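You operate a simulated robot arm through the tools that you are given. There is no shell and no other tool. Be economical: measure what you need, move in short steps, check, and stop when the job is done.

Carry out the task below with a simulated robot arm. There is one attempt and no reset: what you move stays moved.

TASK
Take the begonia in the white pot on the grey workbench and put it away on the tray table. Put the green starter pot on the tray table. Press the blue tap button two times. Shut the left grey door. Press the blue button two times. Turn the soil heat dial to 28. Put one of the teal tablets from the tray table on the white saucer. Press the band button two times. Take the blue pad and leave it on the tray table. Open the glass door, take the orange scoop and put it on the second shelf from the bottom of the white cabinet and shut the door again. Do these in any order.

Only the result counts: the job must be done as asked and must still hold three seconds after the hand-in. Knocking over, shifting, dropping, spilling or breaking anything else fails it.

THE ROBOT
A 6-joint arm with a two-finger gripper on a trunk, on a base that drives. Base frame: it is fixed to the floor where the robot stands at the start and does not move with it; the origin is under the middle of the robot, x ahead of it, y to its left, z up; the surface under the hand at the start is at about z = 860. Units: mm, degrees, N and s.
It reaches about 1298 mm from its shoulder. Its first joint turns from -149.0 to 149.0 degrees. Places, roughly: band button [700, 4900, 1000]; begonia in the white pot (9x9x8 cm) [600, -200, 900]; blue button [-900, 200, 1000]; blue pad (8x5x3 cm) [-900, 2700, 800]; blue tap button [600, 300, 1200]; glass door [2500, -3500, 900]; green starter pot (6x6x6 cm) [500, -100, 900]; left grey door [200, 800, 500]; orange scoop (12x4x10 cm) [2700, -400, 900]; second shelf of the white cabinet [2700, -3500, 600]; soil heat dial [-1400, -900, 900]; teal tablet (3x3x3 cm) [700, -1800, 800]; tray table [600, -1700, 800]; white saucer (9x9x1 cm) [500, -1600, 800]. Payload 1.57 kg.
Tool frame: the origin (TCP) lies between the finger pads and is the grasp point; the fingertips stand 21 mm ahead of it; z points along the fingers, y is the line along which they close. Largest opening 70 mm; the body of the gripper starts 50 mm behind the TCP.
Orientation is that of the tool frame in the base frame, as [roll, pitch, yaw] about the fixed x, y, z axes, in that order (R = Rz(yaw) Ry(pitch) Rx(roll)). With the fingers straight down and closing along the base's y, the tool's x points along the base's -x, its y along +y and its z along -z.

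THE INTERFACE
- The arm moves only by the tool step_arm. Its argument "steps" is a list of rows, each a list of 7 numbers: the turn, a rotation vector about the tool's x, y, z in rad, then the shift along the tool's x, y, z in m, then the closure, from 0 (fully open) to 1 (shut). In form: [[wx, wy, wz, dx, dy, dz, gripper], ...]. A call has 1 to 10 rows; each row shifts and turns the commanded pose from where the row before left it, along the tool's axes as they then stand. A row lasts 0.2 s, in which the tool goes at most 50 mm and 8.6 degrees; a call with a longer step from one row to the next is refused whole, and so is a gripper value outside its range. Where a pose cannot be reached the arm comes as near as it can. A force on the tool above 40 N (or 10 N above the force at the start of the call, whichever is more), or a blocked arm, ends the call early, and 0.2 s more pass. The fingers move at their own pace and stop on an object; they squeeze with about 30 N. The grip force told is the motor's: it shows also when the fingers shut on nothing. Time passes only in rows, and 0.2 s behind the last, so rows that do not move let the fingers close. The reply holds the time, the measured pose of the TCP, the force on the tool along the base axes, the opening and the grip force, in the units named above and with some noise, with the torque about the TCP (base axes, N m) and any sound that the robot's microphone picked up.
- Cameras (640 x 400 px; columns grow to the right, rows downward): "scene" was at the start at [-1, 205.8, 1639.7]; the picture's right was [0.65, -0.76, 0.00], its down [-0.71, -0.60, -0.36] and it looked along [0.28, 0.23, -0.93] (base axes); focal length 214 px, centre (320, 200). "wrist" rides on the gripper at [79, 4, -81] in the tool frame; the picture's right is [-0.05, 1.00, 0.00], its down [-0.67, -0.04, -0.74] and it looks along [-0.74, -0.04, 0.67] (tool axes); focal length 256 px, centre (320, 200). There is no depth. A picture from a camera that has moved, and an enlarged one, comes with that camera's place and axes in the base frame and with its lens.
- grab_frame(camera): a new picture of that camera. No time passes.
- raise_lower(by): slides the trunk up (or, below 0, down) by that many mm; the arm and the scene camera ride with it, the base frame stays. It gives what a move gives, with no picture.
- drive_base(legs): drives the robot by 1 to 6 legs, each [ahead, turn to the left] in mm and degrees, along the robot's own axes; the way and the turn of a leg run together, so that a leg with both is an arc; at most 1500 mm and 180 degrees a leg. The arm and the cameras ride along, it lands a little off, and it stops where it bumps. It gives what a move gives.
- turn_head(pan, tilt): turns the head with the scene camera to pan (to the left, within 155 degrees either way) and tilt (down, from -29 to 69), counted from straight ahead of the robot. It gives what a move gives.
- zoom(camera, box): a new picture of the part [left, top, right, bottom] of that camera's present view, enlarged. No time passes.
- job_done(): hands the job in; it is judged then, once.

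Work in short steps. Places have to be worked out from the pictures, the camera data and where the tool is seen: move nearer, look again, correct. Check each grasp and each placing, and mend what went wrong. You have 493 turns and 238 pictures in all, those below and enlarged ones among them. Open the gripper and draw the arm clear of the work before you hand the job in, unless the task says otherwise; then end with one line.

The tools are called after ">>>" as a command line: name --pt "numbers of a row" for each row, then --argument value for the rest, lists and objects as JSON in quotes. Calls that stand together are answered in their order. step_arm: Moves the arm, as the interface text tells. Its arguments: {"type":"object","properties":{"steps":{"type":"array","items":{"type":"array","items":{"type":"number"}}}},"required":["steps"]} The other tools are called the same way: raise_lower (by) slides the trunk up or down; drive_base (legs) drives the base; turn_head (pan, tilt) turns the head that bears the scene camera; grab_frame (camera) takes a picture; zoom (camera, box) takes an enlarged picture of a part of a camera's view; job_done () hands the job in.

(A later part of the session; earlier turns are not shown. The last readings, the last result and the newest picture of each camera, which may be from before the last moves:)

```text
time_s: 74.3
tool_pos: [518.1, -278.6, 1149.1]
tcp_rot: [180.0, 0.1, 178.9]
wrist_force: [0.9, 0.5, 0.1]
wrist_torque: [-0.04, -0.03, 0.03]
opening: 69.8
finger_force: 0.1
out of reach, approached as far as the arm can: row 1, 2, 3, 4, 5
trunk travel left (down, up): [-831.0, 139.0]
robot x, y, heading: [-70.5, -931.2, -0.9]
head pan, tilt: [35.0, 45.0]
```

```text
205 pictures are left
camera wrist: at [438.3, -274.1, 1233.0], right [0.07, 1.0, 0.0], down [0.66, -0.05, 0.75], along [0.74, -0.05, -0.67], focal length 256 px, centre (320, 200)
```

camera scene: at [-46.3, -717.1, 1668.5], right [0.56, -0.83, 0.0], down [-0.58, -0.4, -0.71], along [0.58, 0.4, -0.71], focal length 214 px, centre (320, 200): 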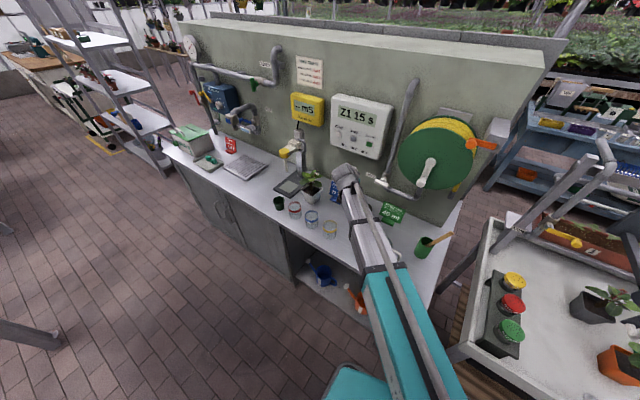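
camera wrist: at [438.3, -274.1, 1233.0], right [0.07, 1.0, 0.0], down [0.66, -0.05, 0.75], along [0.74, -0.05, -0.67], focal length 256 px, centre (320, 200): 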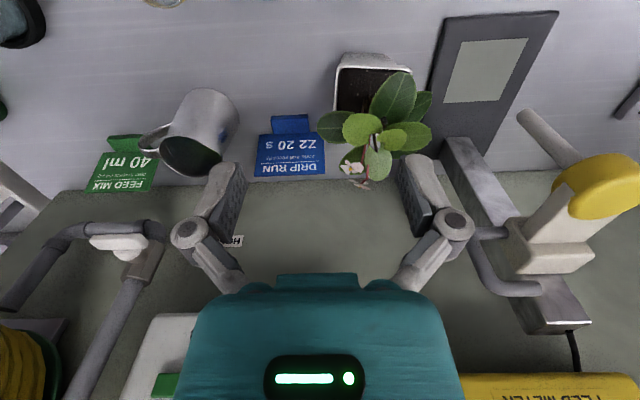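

>>> zoom --camera "wrist" --box '[300, 30, 460, 200]'

```text
2.35 times, centred on (380, 115) of wrist
camera zoom: at [438.3, -274.1, 1233.0], right [0.07, 1.0, 0.0], down [0.66, -0.05, 0.75], along [0.74, -0.05, -0.67], focal length 602 px, centre (179, 400)
```

zoom: 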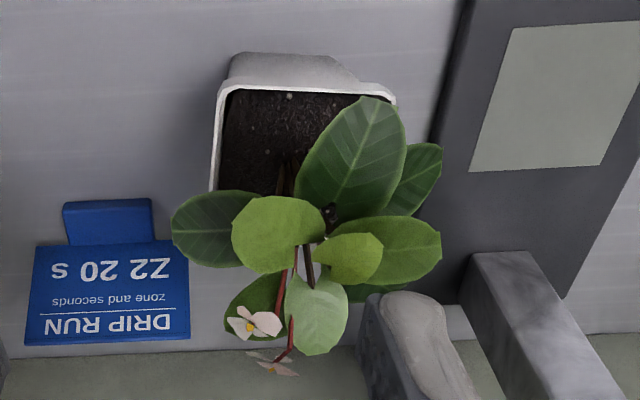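

The pot's near (−x) rim edge runs (551,-263)→(559,-182). The pot is too wide for the jaws, so I'll pinch its near wall, closing along x. Rotate the hand by −85° about its axis.

>>> step_arm --pt "0 0 -0.1484 0 0 0 0" --pt "0 0 -0.1484 0 0 0 0" --pt "0 0 -0.1484 0 0 0 0" --pt "0 0 -0.1484 0 0 0 0" --pt "0 0 -0.1484 0 0 0 0" --pt "0 0 -0.1484 0 0 0 0" --pt "0 0 -0.1484 0 0 0 0" --pt "0 0 -0.1484 0 0 0 0" --pt "0 0 -0.1484 0 0 0 0" --pt "0 0 -0.1484 0 0 0 0"

>>> grab_frame --camera "wrist"

```text
time_s: 76.5
tool_pos: [518.3, -281.5, 1149.0]
tcp_rot: [-180.0, 0.2, -96.0]
wrist_force: [-0.5, -1.1, 0.1]
wrist_torque: [0.04, 0.0, 0.0]
opening: 69.9
finger_force: 0.0
trunk travel left (down, up): [-831.0, 139.0]
robot x, y, heading: [-71.2, -932.6, -0.7]
head pan, tilt: [35.0, 45.0]
```

```text
203 pictures are left
camera wrist: at [503.4, -361.2, 1233.2], right [-0.99, 0.16, 0.0], down [0.1, 0.66, 0.75], along [0.12, 0.74, -0.67], focal length 256 px, centre (320, 200)
```

wrist: 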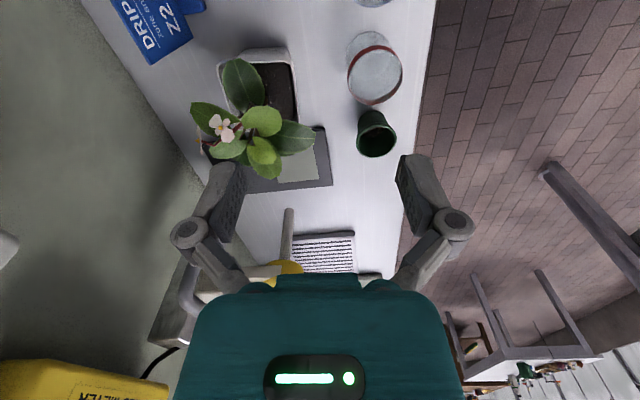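

>>> zoom --camera "wrist" --box '[190, 30, 350, 200]'

```text
2.35 times, centred on (270, 115) of wrist
camera zoom: at [503.4, -361.2, 1233.2], right [-0.99, 0.16, 0.0], down [0.1, 0.66, 0.75], along [0.12, 0.74, -0.67], focal length 602 px, centre (438, 400)
```

zoom: 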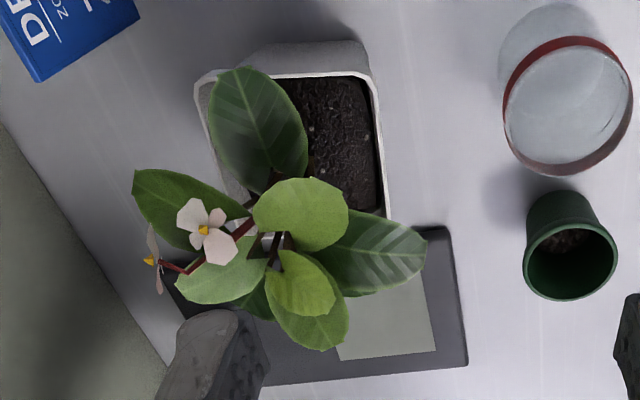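

Both views agree: wall top at x≈554 near y=-236, z≈940. I go above that spot with ~30 mm opening and descend to z≈985.

>>> step_arm --pt "0 0 0 -0.0244 -0.016 0 0.57" --pt "0 0 0 -0.0244 -0.016 0 0.57" --pt "0 0 0 0 0 0.04 0.57" --pt "0 0 0 0 0 0.04 0.57" --pt "0 0 0 0 0 0.04 0.57" --pt "0 0 0 0 0 0.04 0.57"

>>> grab_frame --camera "wrist"

```text
time_s: 77.9
tool_pos: [555.4, -238.4, 1149.4]
tcp_rot: [-179.9, 0.0, -96.1]
wrist_force: [0.2, -0.3, -0.7]
wrist_torque: [-0.03, 0.0, 0.01]
opening: 30.0
finger_force: 0.1
out of reach, approached as far as the arm can: row 3, 4, 5, 6
trunk travel left (down, up): [-831.0, 139.0]
robot x, y, heading: [-68.7, -931.0, -0.7]
head pan, tilt: [35.0, 45.0]
```

```text
201 pictures are left
camera wrist: at [541.4, -317.2, 1233.2], right [-0.99, 0.16, 0.0], down [0.11, 0.66, 0.75], along [0.12, 0.74, -0.67], focal length 256 px, centre (320, 200)
```

wrist: 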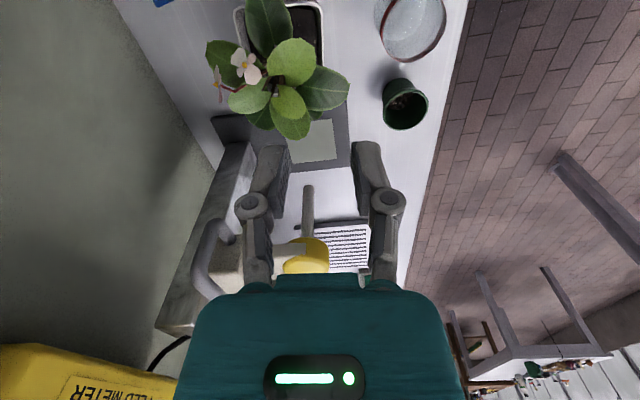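

The arm evidently keeps its own height (SCARA-like); z comes only from the trunk. I lower the trunk to bring the TCP to z≈985.

>>> raise_lower --by -164

>>> grab_frame --camera "wrist"

```text
time_s: 79.8
tool_pos: [555.0, -237.7, 986.1]
tcp_rot: [-180.0, 0.1, -96.1]
wrist_force: [-0.3, -0.3, -0.4]
wrist_torque: [-0.04, -0.02, -0.02]
opening: 30.2
finger_force: 0.0
trunk travel left (down, up): [-667.0, 303.0]
robot x, y, heading: [-71.7, -929.6, -0.6]
head pan, tilt: [35.0, 45.0]
```

```text
200 pictures are left
camera wrist: at [541.3, -317.3, 1069.2], right [-0.99, 0.16, 0.0], down [0.11, 0.66, 0.75], along [0.12, 0.74, -0.67], focal length 256 px, centre (320, 200)
```

wrist: 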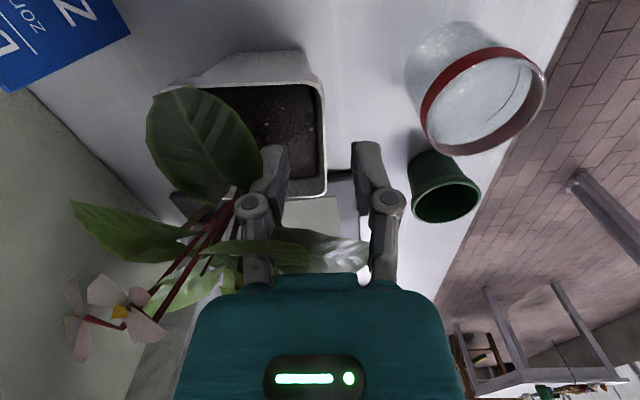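

Fingers straddle the wall as planned. Lower in stages, watching force.

>>> raise_lower --by -33

>>> raise_lower --by -6

>>> grab_frame --camera "wrist"

```text
time_s: 80.6
tool_pos: [555.4, -237.4, 952.3]
tcp_rot: [-180.0, 0.0, -96.1]
wrist_force: [0.5, -0.6, -0.1]
wrist_torque: [0.0, -0.01, -0.02]
opening: 30.0
finger_force: 0.0
trunk travel left (down, up): [-634.0, 336.0]
robot x, y, heading: [-71.8, -931.3, -0.8]
head pan, tilt: [35.0, 45.0]
```

```text
time_s: 81.1
tool_pos: [554.5, -239.1, 946.5]
tcp_rot: [-180.0, 0.1, -96.1]
wrist_force: [0.4, 0.5, -0.4]
wrist_torque: [-0.03, 0.0, 0.0]
opening: 30.3
finger_force: 0.0
trunk travel left (down, up): [-628.0, 342.0]
robot x, y, heading: [-75.6, -930.3, -0.8]
head pan, tilt: [35.0, 45.0]
```

```text
199 pictures are left
camera wrist: at [541.3, -317.3, 1030.2], right [-0.99, 0.16, 0.0], down [0.11, 0.66, 0.75], along [0.12, 0.74, -0.67], focal length 256 px, centre (320, 200)
```

wrist: 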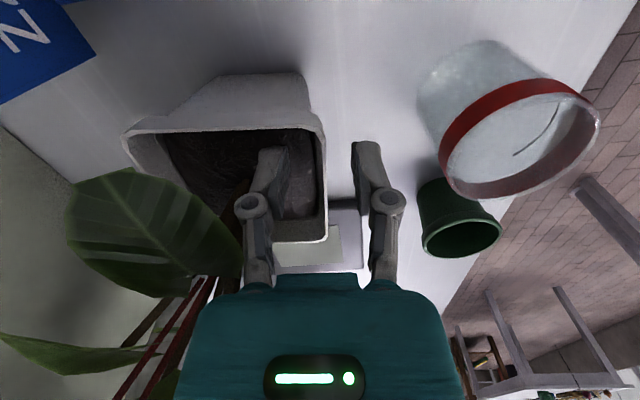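

No contact yet. Lower 8 more, then again.

>>> raise_lower --by -8

>>> raise_lower --by -5

>>> grab_frame --camera "wrist"

```text
time_s: 81.7
tool_pos: [555.6, -238.3, 939.8]
tcp_rot: [-179.9, 0.0, -96.1]
wrist_force: [5.7, 3.9, 18.5]
wrist_torque: [-0.02, -0.51, 0.1]
opening: 41.4
finger_force: 6.6
trunk travel left (down, up): [-620.0, 350.0]
robot x, y, heading: [-78.5, -928.3, -0.5]
head pan, tilt: [35.0, 45.0]
```

```text
time_s: 82.2
tool_pos: [555.9, -238.2, 933.4]
tcp_rot: [-180.0, 0.1, -96.2]
wrist_force: [1.8, -0.4, 5.1]
wrist_torque: [-0.02, -0.06, 0.0]
opening: 37.4
finger_force: 2.3
trunk travel left (down, up): [-615.0, 355.0]
robot x, y, heading: [-72.5, -934.9, -1.1]
head pan, tilt: [35.0, 45.0]
```

```text
198 pictures are left
camera wrist: at [541.0, -317.9, 1017.2], right [-0.99, 0.16, 0.0], down [0.11, 0.66, 0.75], along [0.12, 0.74, -0.67], focal length 256 px, centre (320, 200)
```

wrist: 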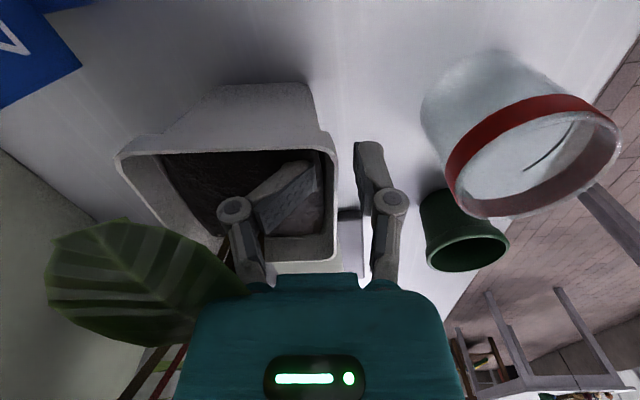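

The inner finger touched the soil and splayed. I raise 7 mm and close on the wall.

>>> raise_lower --by 7

>>> step_arm --pt "0 0 0 0 0 0 1" --pt "0 0 0 0 0 0 1" --pt "0 0 0 0 0 0 1" --pt "0 0 0 0 0 0 1"

>>> grab_frame --camera "wrist"

```text
time_s: 82.8
tool_pos: [555.3, -237.9, 941.4]
tcp_rot: [180.0, 0.1, -96.1]
wrist_force: [0.2, 0.5, 2.0]
wrist_torque: [0.03, -0.02, 0.0]
opening: 32.6
finger_force: 0.5
trunk travel left (down, up): [-622.0, 348.0]
robot x, y, heading: [-69.3, -932.2, -0.5]
head pan, tilt: [35.0, 45.0]
```

```text
time_s: 83.8
tool_pos: [551.6, -239.8, 944.0]
tcp_rot: [-179.8, 0.2, -96.0]
wrist_force: [-9.1, 4.5, 33.1]
wrist_torque: [-0.09, -0.52, 0.15]
opening: 6.0
finger_force: 29.9
trunk travel left (down, up): [-622.0, 348.0]
robot x, y, heading: [-72.0, -931.2, -0.6]
head pan, tilt: [35.0, 45.0]
```

```text
197 pictures are left
camera wrist: at [538.2, -318.5, 1027.1], right [-0.99, 0.16, 0.0], down [0.1, 0.66, 0.75], along [0.12, 0.74, -0.66], focal length 256 px, centre (320, 200)
```

wrist: 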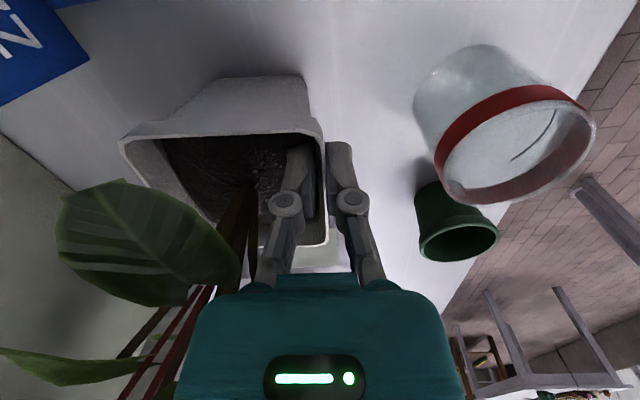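

Wall gripped (6 mm). I lift 12 mm and check.

>>> raise_lower --by 12

>>> grab_frame --camera "wrist"

```text
time_s: 84.4
tool_pos: [554.7, -238.7, 953.3]
tcp_rot: [-180.0, -0.1, -96.1]
wrist_force: [-1.0, -1.6, -1.0]
wrist_torque: [0.03, -0.02, -0.01]
opening: 6.0
finger_force: 30.2
trunk travel left (down, up): [-634.0, 336.0]
robot x, y, heading: [-73.9, -929.8, -0.8]
head pan, tilt: [35.0, 45.0]
```

```text
196 pictures are left
camera wrist: at [541.4, -317.4, 1036.1], right [-0.99, 0.16, 0.0], down [0.11, 0.66, 0.75], along [0.12, 0.74, -0.67], focal length 256 px, centre (320, 200)
```

wrist: 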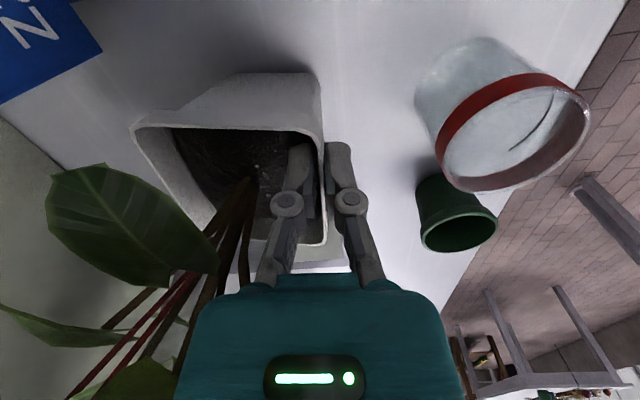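

>>> raise_lower --by 40

>>> grab_frame --camera "wrist"

>>> zoom --camera "scene" --box '[240, 140, 380, 240]'

```text
time_s: 85.2
tool_pos: [555.7, -238.5, 992.9]
tcp_rot: [180.0, 0.0, -96.1]
wrist_force: [-0.3, -0.3, -3.5]
wrist_torque: [-0.09, 0.1, 0.0]
opening: 5.6
finger_force: 29.9
trunk travel left (down, up): [-674.0, 296.0]
robot x, y, heading: [-73.9, -930.7, -0.7]
head pan, tilt: [35.0, 45.0]
```

```text
195 pictures are left
camera wrist: at [541.7, -316.8, 1075.8], right [-0.99, 0.16, 0.0], down [0.11, 0.66, 0.75], along [0.12, 0.74, -0.67], focal length 256 px, centre (320, 200)
```

wrist: 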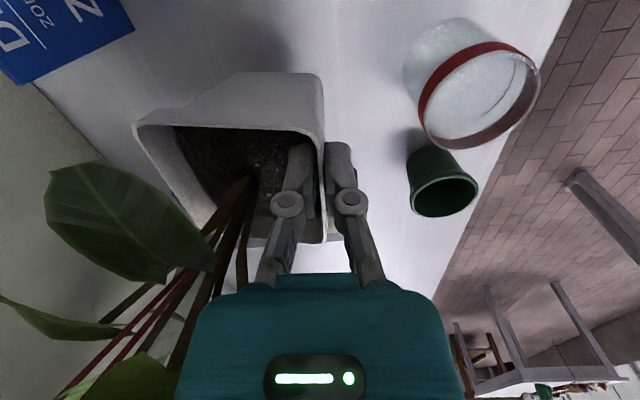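

```text
4.00 times, centred on (310, 190) of scene
camera zoom: at [-45.9, -716.5, 1661.5], right [0.56, -0.83, 0.0], down [-0.58, -0.4, -0.71], along [0.58, 0.4, -0.71], focal length 858 px, centre (360, 240)
```

zoom: 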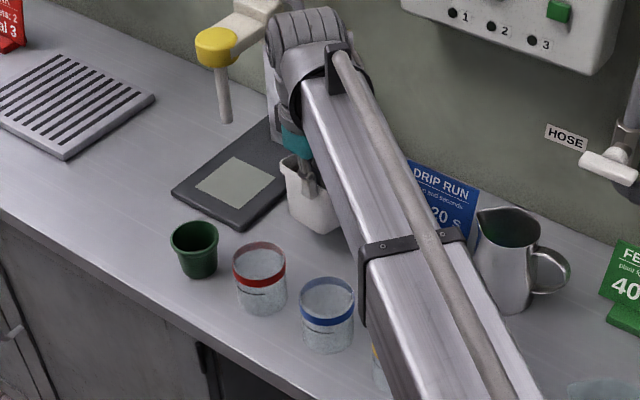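

Held (≈3.5 N). I raise 200 mm to clear everything (the spatula tops at z≈1042), then swing toward the tray table.

>>> raise_lower --by 200

>>> step_arm --pt "0 0 0 0.02 0.006 0 1" --pt "0 0 0 0.036 0.01 0 1" --pt "0 0 0 0.036 0.01 0 1" --pt "0 0 0 0.036 0.01 0 1" --pt "0 0 0 0.036 0.01 0 1" --pt "0 0 0 0.0393 -0.0042 0 1" --pt "0 0 0 0.0393 -0.0042 0 1" --pt "0 0 0 0.0393 -0.0042 0 1" --pt "0 0 0 0.0393 -0.0042 0 1"

>>> grab_frame --camera "wrist"

```text
time_s: 87.4
tool_pos: [555.2, -237.0, 1192.0]
tcp_rot: [180.0, 0.0, -95.9]
wrist_force: [0.2, 0.2, -2.1]
wrist_torque: [-0.03, 0.08, 0.01]
opening: 6.2
finger_force: 29.6
trunk travel left (down, up): [-874.0, 96.0]
robot x, y, heading: [-74.8, -935.2, -0.5]
head pan, tilt: [35.0, 45.0]
```

```text
time_s: 89.4
tool_pos: [491.2, -554.8, 1192.0]
tcp_rot: [180.0, 0.2, -96.0]
wrist_force: [-0.4, 0.3, -3.0]
wrist_torque: [-0.03, 0.14, -0.02]
opening: 5.8
finger_force: 30.2
out of reach, approached as far as the arm can: row 7
trunk travel left (down, up): [-874.0, 96.0]
robot x, y, heading: [-73.4, -932.2, -0.9]
head pan, tilt: [35.0, 45.0]
```

```text
193 pictures are left
camera wrist: at [476.9, -633.7, 1276.3], right [-0.99, 0.16, 0.0], down [0.11, 0.66, 0.75], along [0.12, 0.74, -0.67], focal length 256 px, centre (320, 200)
```

wrist: 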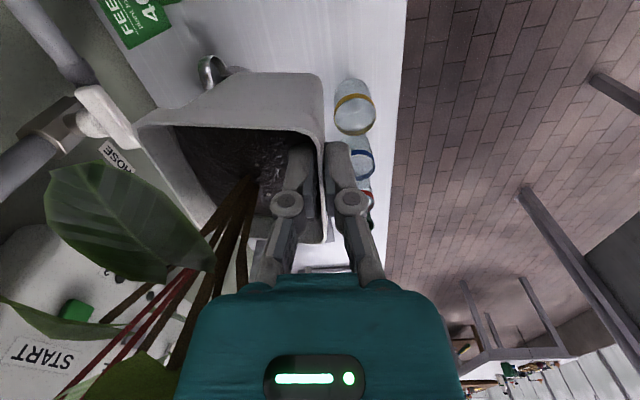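

Still held. Continue along −y.

>>> step_arm --pt "0 0 0 0.0393 -0.0042 0 1" --pt "0 0 0 0.0393 -0.0042 0 1" --pt "0 0 0 0.0393 -0.0042 0 1" --pt "0 0 0 0.0393 -0.0042 0 1" --pt "0 0 0 0.0393 -0.0042 0 1" --pt "0 0 0 0.0393 -0.0042 0 1" --pt "0 0 0 0.0393 -0.0042 0 1" --pt "0 0 0 0.0393 -0.0042 0 1" --pt "0 0 0 0.0393 -0.0042 0 1"

>>> turn_head --pan -30 --tilt 50

>>> grab_frame --camera "scene"

```text
time_s: 91.4
tool_pos: [493.5, -912.9, 1192.9]
tcp_rot: [179.9, 0.1, -96.1]
wrist_force: [-0.8, -0.3, -1.8]
wrist_torque: [-0.06, 0.1, -0.01]
opening: 6.0
finger_force: 30.0
trunk travel left (down, up): [-874.0, 96.0]
robot x, y, heading: [-69.9, -937.9, -0.6]
head pan, tilt: [35.0, 45.0]
```

```text
time_s: 92.8
tool_pos: [492.2, -912.4, 1192.0]
tcp_rot: [179.9, 0.1, -96.2]
wrist_force: [-0.2, -0.2, -2.8]
wrist_torque: [-0.06, 0.09, 0.01]
opening: 5.9
finger_force: 29.8
trunk travel left (down, up): [-874.0, 96.0]
robot x, y, heading: [-72.1, -932.6, -1.0]
head pan, tilt: [-30.0, 50.0]
```

```text
192 pictures are left
camera scene: at [-47.0, -802.2, 1854.6], right [-0.51, -0.86, 0.0], down [-0.66, 0.39, -0.64], along [0.55, -0.33, -0.77], focal length 214 px, centre (320, 200)
```

scene: 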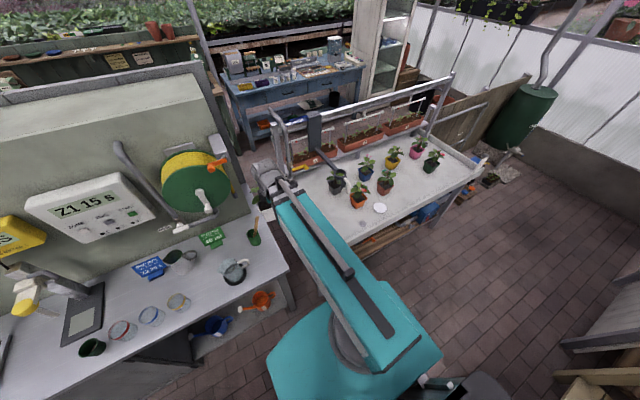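

I continue to above the tray spot, TCP (535,-1275) so the pot centre is ≈(575,-1263).

>>> step_arm --pt "0 0 0 0.0396 -0.009 0 1" --pt "0 0 0 0.0396 -0.009 0 1" --pt "0 0 0 0.0396 -0.009 0 1" --pt "0 0 0 0.0396 -0.009 0 1" --pt "0 0 0 0.0396 -0.009 0 1" --pt "0 0 0 0.0396 -0.009 0 1" --pt "0 0 0 0.0396 -0.009 0 1" --pt "0 0 0 0.0396 -0.009 0 1" --pt "0 0 0 0.0396 -0.009 0 1"

>>> grab_frame --camera "wrist"

>>> grab_frame --camera "scene"

```text
time_s: 94.8
tool_pos: [536.2, -1274.1, 1191.1]
tcp_rot: [180.0, 0.0, -96.1]
wrist_force: [-0.5, 0.3, -4.1]
wrist_torque: [0.0, 0.08, -0.01]
opening: 6.2
finger_force: 29.8
out of reach, approached as far as the arm can: row 3
trunk travel left (down, up): [-874.0, 96.0]
robot x, y, heading: [-72.6, -934.8, -0.7]
head pan, tilt: [-30.0, 50.0]
```

```text
191 pictures are left
camera wrist: at [521.4, -1353.1, 1275.4], right [-0.99, 0.16, 0.0], down [0.11, 0.66, 0.75], along [0.12, 0.74, -0.67], focal length 256 px, centre (320, 200)
```

wrist: 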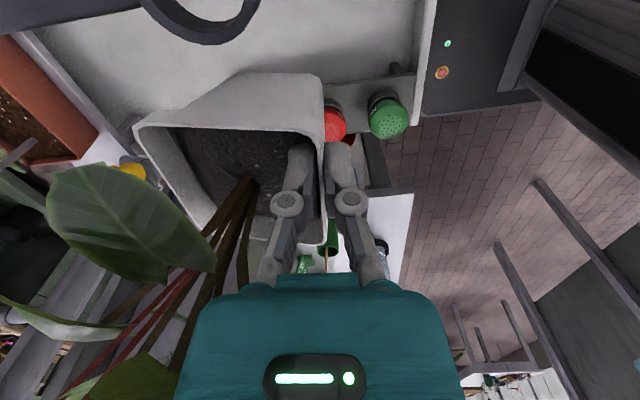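

```text
190 pictures are left
camera scene: at [-46.3, -804.6, 1854.8], right [-0.51, -0.86, 0.0], down [-0.66, 0.39, -0.64], along [0.55, -0.33, -0.77], focal length 214 px, centre (320, 200)
```

scene: 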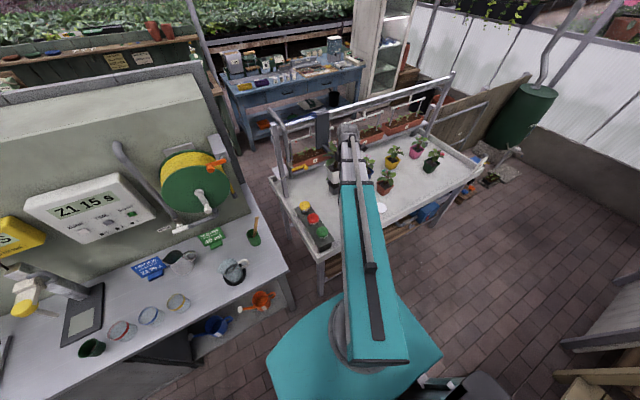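

A ring-holder on the table may be close to the pot. I zoom to locate it before descending.

>>> zoom --camera "scene" --box '[260, 100, 420, 260]'

>>> zoom --camera "wrist" --box '[0, 0, 400, 250]'

```text
2.50 times, centred on (340, 180) of scene
camera zoom: at [-46.3, -804.6, 1854.8], right [-0.51, -0.86, 0.0], down [-0.66, 0.39, -0.64], along [0.55, -0.33, -0.77], focal length 536 px, centre (270, 250)
```

zoom: 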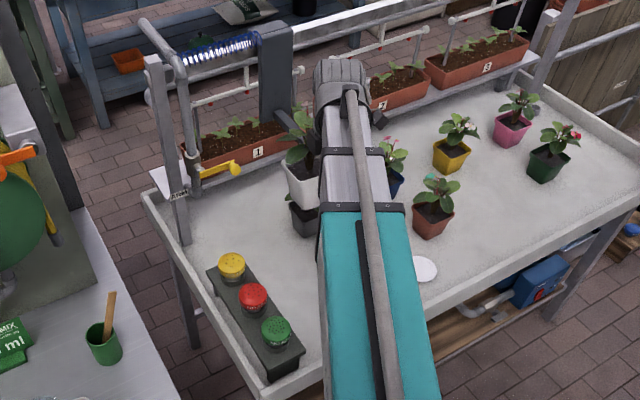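

```text
1.60 times, centred on (200, 125) of wrist
camera zoom: at [521.4, -1353.1, 1275.4], right [-0.99, 0.16, 0.0], down [0.11, 0.66, 0.75], along [0.12, 0.74, -0.67], focal length 410 px, centre (512, 320)
```

zoom: 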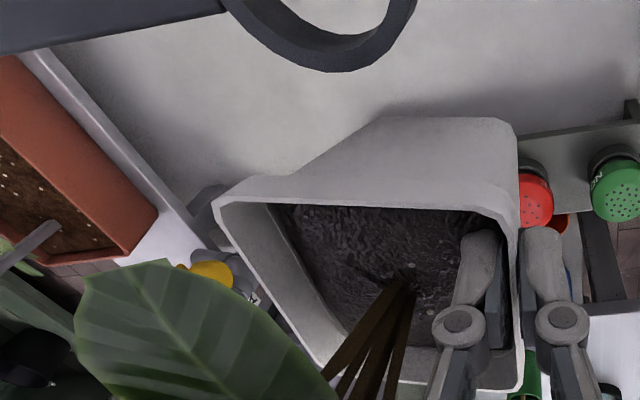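

The ring holder is near (610,-1330,~1050), too close. I shift the target to TCP (440,-1257) → pot centre ≈(480,-1245).

>>> step_arm --pt "0 0 0 -0.0023 0.0323 0 1" --pt "0 0 0 -0.0023 0.0323 0 1" --pt "0 0 0 -0.0023 0.0323 0 1"

>>> grab_frame --camera "wrist"

```text
time_s: 95.6
tool_pos: [435.4, -1256.3, 1192.6]
tcp_rot: [-179.9, 0.1, -96.1]
wrist_force: [-0.7, 0.0, -2.4]
wrist_torque: [-0.08, 0.09, 0.01]
opening: 6.0
finger_force: 29.9
trunk travel left (down, up): [-874.0, 96.0]
robot x, y, heading: [-67.9, -930.9, -0.8]
head pan, tilt: [-30.0, 50.0]
```

```text
187 pictures are left
camera wrist: at [422.4, -1334.6, 1276.4], right [-0.99, 0.16, 0.0], down [0.11, 0.66, 0.75], along [0.12, 0.74, -0.67], focal length 256 px, centre (320, 200)
```

wrist: 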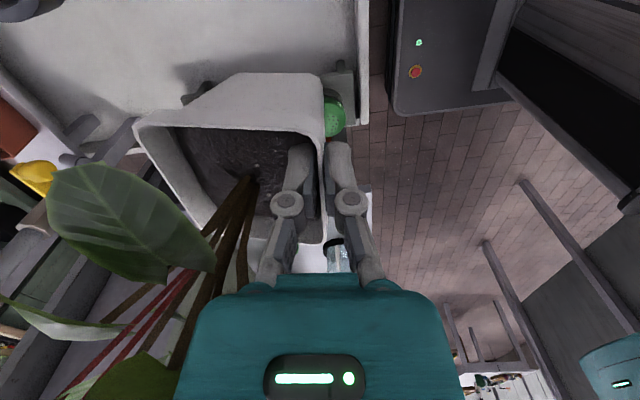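

Clear below. Lower 285 mm, then creep.

>>> raise_lower --by -285

>>> grab_frame --camera "scene"

>>> grab_frame --camera "wrist"

```text
time_s: 98.4
tool_pos: [437.1, -1255.7, 908.1]
tcp_rot: [-180.0, 0.0, -96.0]
wrist_force: [-0.8, -0.2, -3.1]
wrist_torque: [-0.05, 0.11, 0.0]
opening: 6.2
finger_force: 30.2
trunk travel left (down, up): [-589.0, 381.0]
robot x, y, heading: [-72.2, -931.5, -0.8]
head pan, tilt: [-30.0, 50.0]
```

```text
186 pictures are left
camera scene: at [-47.2, -802.4, 1569.7], right [-0.51, -0.86, 0.0], down [-0.66, 0.39, -0.64], along [0.55, -0.33, -0.77], focal length 214 px, centre (320, 200)
```

scene: 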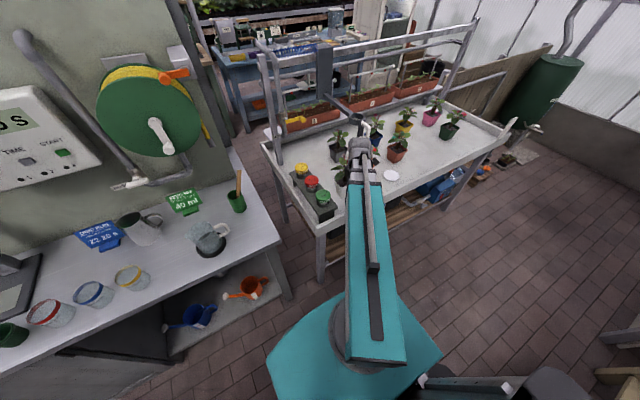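

```text
185 pictures are left
camera wrist: at [423.6, -1334.9, 991.1], right [-0.99, 0.16, 0.0], down [0.11, 0.66, 0.75], along [0.12, 0.74, -0.67], focal length 256 px, centre (320, 200)
```

wrist: 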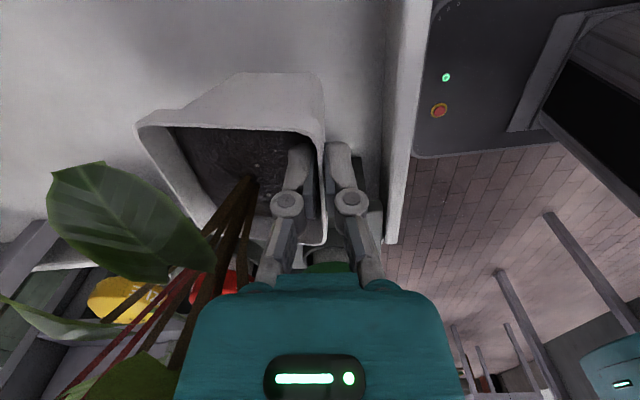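

Close to the table. I creep down.

>>> raise_lower --by -12

>>> raise_lower --by -6

>>> raise_lower --by -5

>>> grab_frame --camera "wrist"

```text
time_s: 99.0
tool_pos: [437.4, -1256.2, 894.9]
tcp_rot: [180.0, 0.1, -96.1]
wrist_force: [1.0, -0.9, -2.9]
wrist_torque: [-0.04, 0.06, 0.0]
opening: 5.8
finger_force: 29.8
trunk travel left (down, up): [-577.0, 393.0]
robot x, y, heading: [-71.6, -932.0, -0.6]
head pan, tilt: [-30.0, 50.0]
```

```text
time_s: 99.6
tool_pos: [436.9, -1255.2, 889.2]
tcp_rot: [180.0, 0.1, -96.1]
wrist_force: [-0.3, 0.9, -2.3]
wrist_torque: [-0.03, 0.12, -0.02]
opening: 6.2
finger_force: 29.7
trunk travel left (down, up): [-571.0, 399.0]
robot x, y, heading: [-71.5, -930.8, -0.9]
head pan, tilt: [-30.0, 50.0]
```

```text
time_s: 100.1
tool_pos: [437.2, -1255.0, 883.7]
tcp_rot: [180.0, 0.1, -96.2]
wrist_force: [0.4, -0.6, -2.9]
wrist_torque: [-0.05, 0.09, 0.04]
opening: 5.8
finger_force: 30.0
trunk travel left (down, up): [-566.0, 404.0]
robot x, y, heading: [-74.6, -933.9, -0.8]
head pan, tilt: [-30.0, 50.0]
```

```text
184 pictures are left
camera wrist: at [423.6, -1334.9, 968.1], right [-0.99, 0.16, 0.0], down [0.11, 0.66, 0.75], along [0.12, 0.74, -0.67], focal length 256 px, centre (320, 200)
```

wrist: 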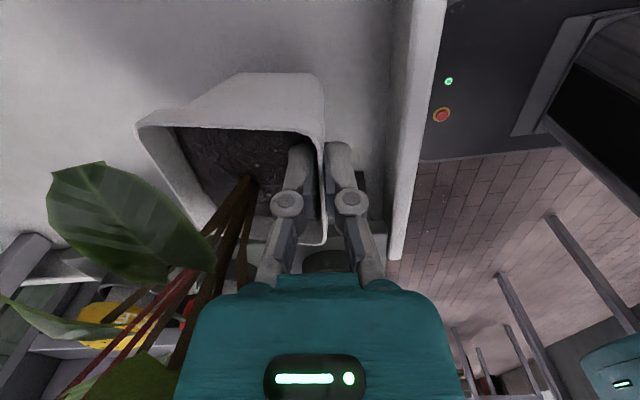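

>>> raise_lower --by -6

>>> raise_lower --by -6

>>> raise_lower --by -5

>>> raise_lower --by -5

```text
time_s: 100.7
tool_pos: [437.6, -1256.6, 877.9]
tcp_rot: [-180.0, 0.1, -96.1]
wrist_force: [-0.1, 0.4, -2.1]
wrist_torque: [-0.02, 0.08, 0.02]
opening: 6.2
finger_force: 29.8
trunk travel left (down, up): [-560.0, 410.0]
robot x, y, heading: [-73.4, -931.1, -0.8]
head pan, tilt: [-30.0, 50.0]
```

```text
time_s: 101.2
tool_pos: [437.3, -1255.6, 872.1]
tcp_rot: [-179.9, 0.1, -96.1]
wrist_force: [-0.4, 0.1, -3.1]
wrist_torque: [-0.03, 0.15, -0.01]
opening: 6.2
finger_force: 30.0
trunk travel left (down, up): [-554.0, 416.0]
robot x, y, heading: [-68.6, -928.9, -0.9]
head pan, tilt: [-30.0, 50.0]
```

```text
time_s: 101.8
tool_pos: [437.7, -1255.9, 868.3]
tcp_rot: [180.0, 0.0, -96.1]
wrist_force: [0.3, 0.3, -2.4]
wrist_torque: [-0.05, 0.12, 0.01]
opening: 6.0
finger_force: 30.2
trunk travel left (down, up): [-549.0, 421.0]
robot x, y, heading: [-72.4, -933.3, -0.8]
head pan, tilt: [-30.0, 50.0]
```

```text
time_s: 102.3
tool_pos: [437.4, -1255.8, 862.3]
tcp_rot: [180.0, 0.1, -95.9]
wrist_force: [-0.1, 0.3, -2.6]
wrist_torque: [-0.07, 0.09, -0.01]
opening: 6.1
finger_force: 30.1
trunk travel left (down, up): [-544.0, 426.0]
robot x, y, heading: [-75.7, -935.2, -0.9]
head pan, tilt: [-30.0, 50.0]
```

>>> zoom --camera "scene" --box '[300, 120, 420, 220]'

>>> raise_lower --by -6

>>> raise_lower --by -6

```text
4.00 times, centred on (360, 170) of scene
camera zoom: at [-47.2, -802.4, 1524.6], right [-0.51, -0.86, 0.0], down [-0.66, 0.39, -0.64], along [0.55, -0.33, -0.77], focal length 858 px, centre (160, 320)
```

zoom: 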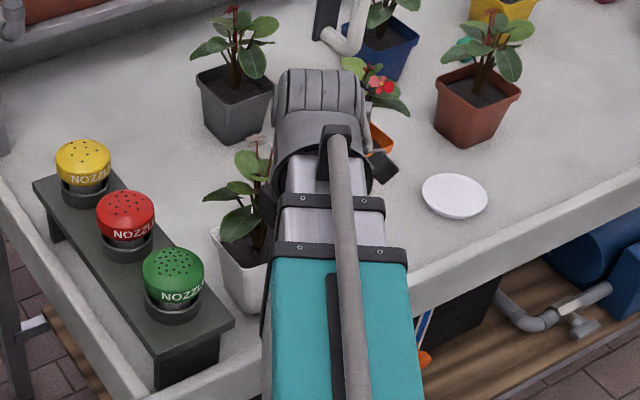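

```text
time_s: 102.9
tool_pos: [438.0, -1255.3, 855.4]
tcp_rot: [180.0, 0.2, -96.1]
wrist_force: [-0.1, -0.4, -2.2]
wrist_torque: [-0.03, 0.1, 0.0]
opening: 6.0
finger_force: 29.7
trunk travel left (down, up): [-538.0, 432.0]
robot x, y, heading: [-77.3, -933.7, -0.6]
head pan, tilt: [-30.0, 50.0]
```

```text
time_s: 103.4
tool_pos: [437.4, -1256.2, 851.9]
tcp_rot: [-180.0, 0.0, -96.1]
wrist_force: [-2.3, -0.1, 4.5]
wrist_torque: [0.27, -0.19, 0.08]
opening: 5.9
finger_force: 29.9
trunk travel left (down, up): [-532.0, 438.0]
robot x, y, heading: [-75.1, -928.4, -0.6]
head pan, tilt: [-30.0, 50.0]
```

Contact (force turned upward). One more 3 mm settle, then release.

>>> raise_lower --by -3

>>> step_arm --pt "0 0 0 0 0 0 0.8" --pt "0 0 0 0 0 0 0.62" --pt "0 0 0 0 0 0 0.62"

>>> grab_frame --camera "wrist"

```text
time_s: 103.9
tool_pos: [438.0, -1254.2, 848.7]
tcp_rot: [-179.9, 0.1, -96.1]
wrist_force: [-1.2, 1.5, 8.0]
wrist_torque: [0.25, -0.46, 0.1]
opening: 5.9
finger_force: 29.6
trunk travel left (down, up): [-529.0, 441.0]
robot x, y, heading: [-72.0, -931.4, -1.0]
head pan, tilt: [-30.0, 50.0]
```

```text
time_s: 104.7
tool_pos: [438.6, -1256.2, 846.9]
tcp_rot: [-180.0, 0.1, -96.2]
wrist_force: [0.1, -0.3, -0.4]
wrist_torque: [0.02, 0.0, 0.01]
opening: 26.9
finger_force: 0.0
trunk travel left (down, up): [-529.0, 441.0]
robot x, y, heading: [-73.1, -930.4, -0.7]
head pan, tilt: [-30.0, 50.0]
```

```text
182 pictures are left
camera wrist: at [423.5, -1334.8, 931.2], right [-0.99, 0.16, 0.0], down [0.11, 0.66, 0.75], along [0.12, 0.74, -0.67], focal length 256 px, centre (320, 200)
```

wrist: 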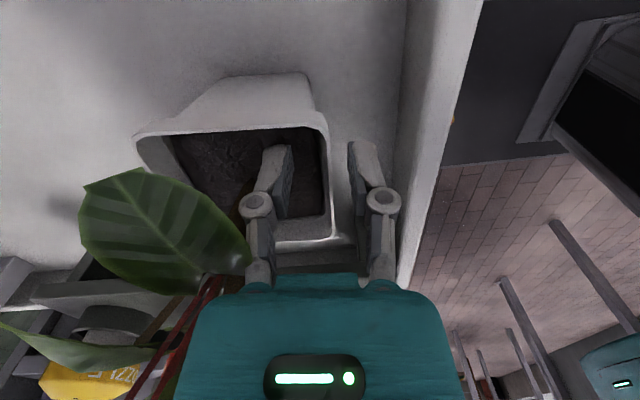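

Released and stands upright. Raise straight up and check.

>>> raise_lower --by 60

>>> raise_lower --by 250

>>> grab_frame --camera "wrist"

>>> zoom --camera "scene" --box '[260, 100, 460, 230]'

```text
time_s: 105.7
tool_pos: [437.6, -1254.7, 908.1]
tcp_rot: [180.0, 0.1, -96.2]
wrist_force: [0.4, 0.5, 0.2]
wrist_torque: [0.02, -0.03, 0.04]
opening: 26.4
finger_force: 0.0
trunk travel left (down, up): [-589.0, 381.0]
robot x, y, heading: [-71.2, -932.6, -0.8]
head pan, tilt: [-30.0, 50.0]
```

```text
time_s: 108.3
tool_pos: [438.1, -1255.0, 1158.5]
tcp_rot: [-179.9, 0.0, -96.1]
wrist_force: [0.3, -0.3, -0.9]
wrist_torque: [0.0, -0.01, 0.02]
opening: 26.4
finger_force: 0.1
trunk travel left (down, up): [-839.0, 131.0]
robot x, y, heading: [-72.2, -931.8, -0.7]
head pan, tilt: [-30.0, 50.0]
```

```text
181 pictures are left
camera wrist: at [423.5, -1334.8, 1241.2], right [-0.99, 0.16, 0.0], down [0.11, 0.66, 0.75], along [0.12, 0.74, -0.67], focal length 256 px, centre (320, 200)
```

wrist: 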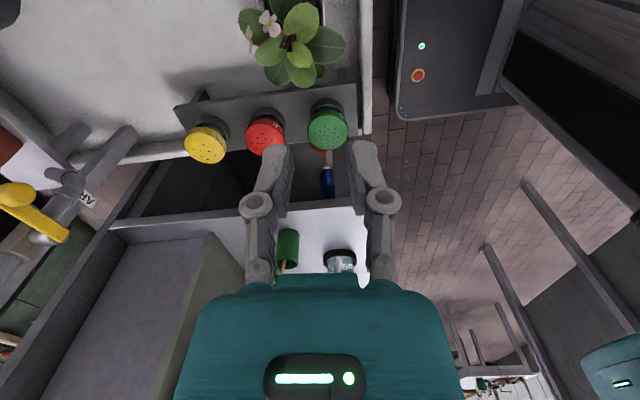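

```text
3.08 times, centred on (360, 165) of scene
camera zoom: at [-47.3, -802.3, 1819.6], right [-0.51, -0.86, 0.0], down [-0.66, 0.39, -0.64], along [0.55, -0.33, -0.77], focal length 660 px, centre (197, 308)
```

zoom: 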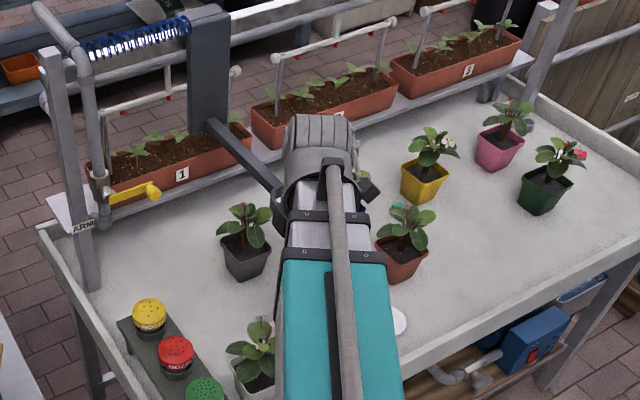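

Begonia stands on the tray table. A teal tablet peeks out behind the brown pot; since the table is in reach, I'll go look there now with the wrist camera.

>>> step_arm --pt "0 0 0.1484 0 0 0 0.6" --pt "0 0 0.1484 0 0 0 0.6" --pt "0 0 0.1484 0 0 0 0.6" --pt "0 0 0.1484 0 0 0 0.6" --pt "0 0 0.1484 0 0 0 0.6" --pt "0 0 0.1484 0 0 0 0.6" --pt "0 0 0.1484 0 0 0 0.6" --pt "0 0 0.1484 0 0 0 0.6" --pt "0 0 0.1484 0 0 0 0.6" --pt "0 0 0.1484 0 0 0 0.6"

>>> step_arm --pt "0 0 0 -0.0062 -0.0395 0 0.6" --pt "0 0 0 -0.0062 -0.0395 0 0.6" --pt "0 0 0 -0.0062 -0.0395 0 0.6" --pt "0 0 0 -0.0062 -0.0395 0 0.6" --pt "0 0 0 -0.0062 -0.0395 0 0.6" --pt "0 0 0 -0.0062 -0.0395 0 0.6" --pt "0 0 0 -0.0062 -0.0395 0 0.6" --pt "0 0 0 -0.0062 -0.0395 0 0.6" --pt "0 0 0 -0.0062 -0.0395 0 0.6" --pt "0 0 0 -0.0062 -0.0395 0 0.6"

>>> grab_frame --camera "wrist"

```text
time_s: 110.5
tool_pos: [436.5, -1255.4, 1158.2]
tcp_rot: [179.8, 0.1, 178.7]
wrist_force: [0.0, -0.7, 0.9]
wrist_torque: [-0.01, -0.03, 0.01]
opening: 27.9
finger_force: 0.1
trunk travel left (down, up): [-839.0, 131.0]
robot x, y, heading: [-73.3, -931.7, -0.9]
head pan, tilt: [-30.0, 50.0]
```

```text
time_s: 112.7
tool_pos: [494.2, -1653.4, 1156.8]
tcp_rot: [179.9, -0.1, 178.9]
wrist_force: [-0.2, -0.2, 0.1]
wrist_torque: [0.01, -0.01, 0.0]
opening: 27.9
finger_force: 0.1
out of reach, approached as far as the arm can: row 3, 6
trunk travel left (down, up): [-839.0, 131.0]
robot x, y, heading: [-74.9, -934.5, -0.7]
head pan, tilt: [-30.0, 50.0]
```

```text
179 pictures are left
camera wrist: at [413.1, -1649.2, 1240.8], right [0.07, 1.0, 0.0], down [0.66, -0.05, 0.75], along [0.74, -0.05, -0.67], focal length 256 px, centre (320, 200)
```

wrist: 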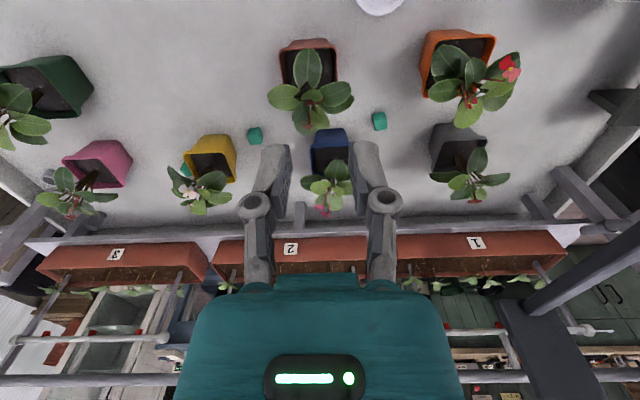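

Three teal tablets seen; the one at ≈(692,-1550) has the most room. I move above it with the jaws opened to ~50 mm.

>>> step_arm --pt "0 0 0 -0.03 0.0206 0 0.28" --pt "0 0 0 -0.03 0.0206 0 0.28" --pt "0 0 0 -0.04 0.0206 0 0.28" --pt "0 0 0 -0.04 0.0206 0 0.28" --pt "0 0 0 -0.03 0.0206 0 0.28"

>>> raise_lower --by -160

>>> grab_frame --camera "wrist"

```text
time_s: 113.9
tool_pos: [665.2, -1551.7, 1157.9]
tcp_rot: [179.9, 0.0, 178.9]
wrist_force: [0.1, -0.2, -0.1]
wrist_torque: [-0.02, 0.0, 0.06]
opening: 50.1
finger_force: 0.0
out of reach, approached as far as the arm can: row 4
trunk travel left (down, up): [-839.0, 131.0]
robot x, y, heading: [-72.6, -931.2, -0.4]
head pan, tilt: [-30.0, 50.0]
```

```text
time_s: 115.7
tool_pos: [664.4, -1552.6, 997.7]
tcp_rot: [179.9, 0.0, 179.0]
wrist_force: [-0.1, 0.4, -0.3]
wrist_torque: [0.03, 0.03, -0.01]
opening: 50.6
finger_force: 0.1
trunk travel left (down, up): [-679.0, 291.0]
robot x, y, heading: [-72.0, -934.4, -0.7]
head pan, tilt: [-30.0, 50.0]
```

```text
178 pictures are left
camera wrist: at [583.3, -1547.0, 1081.3], right [0.07, 1.0, 0.0], down [0.66, -0.05, 0.75], along [0.74, -0.05, -0.67], focal length 256 px, centre (320, 200)
```

wrist: 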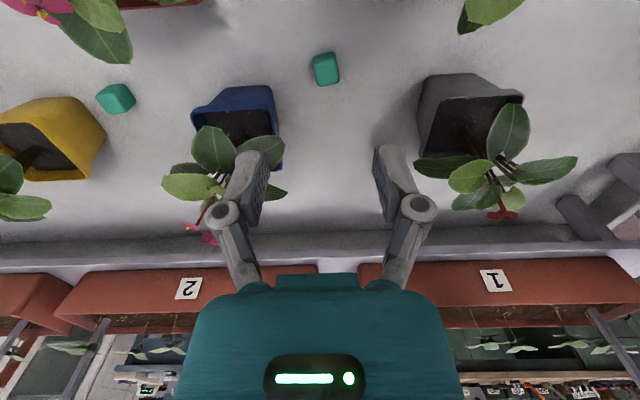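

>>> zoom --camera "wrist" --box '[180, 20, 420, 200]'

```text
2.22 times, centred on (300, 110) of wrist
camera zoom: at [583.3, -1547.0, 1081.3], right [0.07, 1.0, 0.0], down [0.66, -0.05, 0.75], along [0.74, -0.05, -0.67], focal length 569 px, centre (364, 400)
```

zoom: 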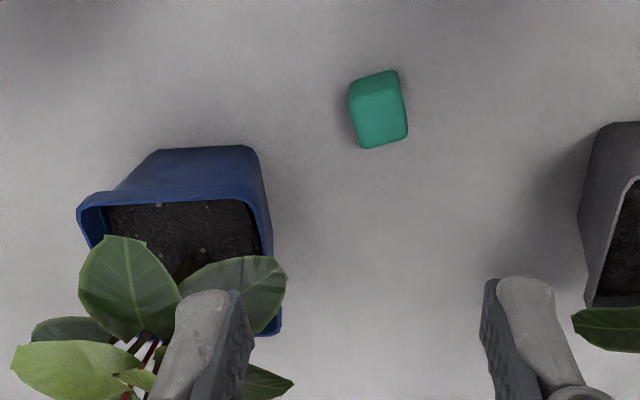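

I'll align with the tablet (13° ccw), tilt the hand 20° so it leans away from the blue plant's leaves, and centre on it.

>>> step_arm --pt "0 0 -0.11 0 0 0 0.28" --pt "0 0 -0.11 0 0 0 0.28" --pt "0 -0.12 0 0 0 0 0.28" --pt "0 -0.12 0 0 0 0 0.28" --pt "0 -0.11 0 0 0 0 0.28" --pt "0 0 0 -0.0313 -0.0019 0.0114 0.28"

>>> raise_lower --by -120

>>> grab_frame --camera "wrist"

```text
time_s: 117.1
tool_pos: [699.1, -1547.5, 1009.9]
tcp_rot: [179.9, 20.2, -168.5]
wrist_force: [-0.4, -0.8, 0.2]
wrist_torque: [0.0, 0.03, -0.01]
opening: 50.4
finger_force: 0.0
out of reach, approached as far as the arm can: row 4, 5
trunk travel left (down, up): [-679.0, 291.0]
robot x, y, heading: [-70.6, -933.6, -0.7]
head pan, tilt: [-30.0, 50.0]
```

```text
time_s: 118.6
tool_pos: [696.5, -1545.9, 890.0]
tcp_rot: [179.9, 20.2, -168.5]
wrist_force: [-1.4, -0.2, -0.6]
wrist_torque: [0.0, 0.04, -0.01]
opening: 50.5
finger_force: 0.0
trunk travel left (down, up): [-559.0, 411.0]
robot x, y, heading: [-75.2, -929.9, -0.5]
head pan, tilt: [-30.0, 50.0]
```

```text
176 pictures are left
camera wrist: at [594.7, -1563.2, 940.4], right [-0.15, 0.99, 0.02], down [0.37, 0.04, 0.93], along [0.92, 0.15, -0.37], focal length 256 px, centre (320, 200)
```

wrist: 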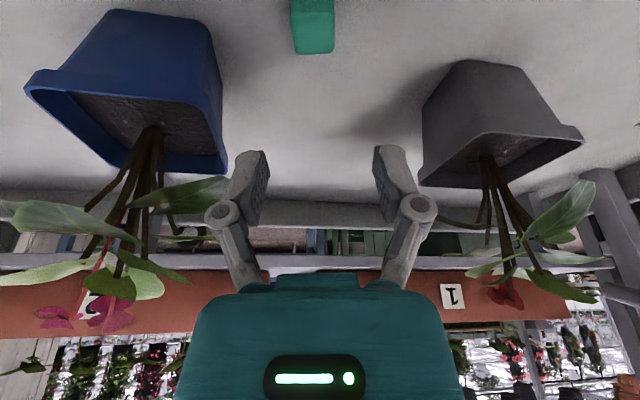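

Tablet straddled well. Nudge back 5 mm and lower to z≈799.

>>> step_arm --pt "0 0 0 0.0047 -0.002 -0.0017 0.28"

>>> raise_lower --by -75

>>> raise_lower --by -15

>>> grab_frame --camera "wrist"

```text
time_s: 119.0
tool_pos: [692.0, -1549.9, 889.1]
tcp_rot: [179.9, 20.1, -168.6]
wrist_force: [1.0, 0.0, 0.1]
wrist_torque: [-0.01, 0.01, 0.02]
opening: 50.3
finger_force: 0.1
trunk travel left (down, up): [-559.0, 411.0]
robot x, y, heading: [-73.0, -930.0, -0.4]
head pan, tilt: [-30.0, 50.0]
```

```text
time_s: 120.2
tool_pos: [692.6, -1550.2, 814.7]
tcp_rot: [179.8, 20.2, -168.5]
wrist_force: [-0.2, 0.3, 0.5]
wrist_torque: [-0.02, -0.01, 0.01]
opening: 50.6
finger_force: 0.0
trunk travel left (down, up): [-484.0, 486.0]
robot x, y, heading: [-74.7, -934.4, -0.6]
head pan, tilt: [-30.0, 50.0]
```

```text
time_s: 120.8
tool_pos: [693.0, -1551.1, 799.1]
tcp_rot: [179.9, 20.2, -168.5]
wrist_force: [0.6, -0.2, 0.1]
wrist_torque: [0.03, -0.01, -0.01]
opening: 50.5
finger_force: 0.0
trunk travel left (down, up): [-469.0, 501.0]
robot x, y, heading: [-73.2, -933.6, -0.8]
head pan, tilt: [-30.0, 50.0]
```

```text
175 pictures are left
camera wrist: at [590.4, -1567.0, 850.3], right [-0.15, 0.99, 0.02], down [0.37, 0.04, 0.93], along [0.92, 0.15, -0.37], focal length 256 px, centre (320, 200)
```

wrist: 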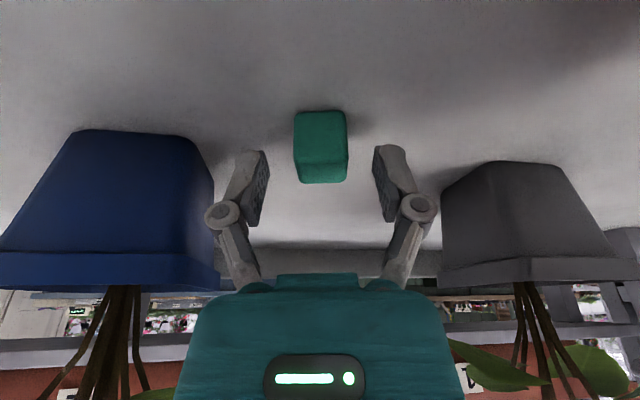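

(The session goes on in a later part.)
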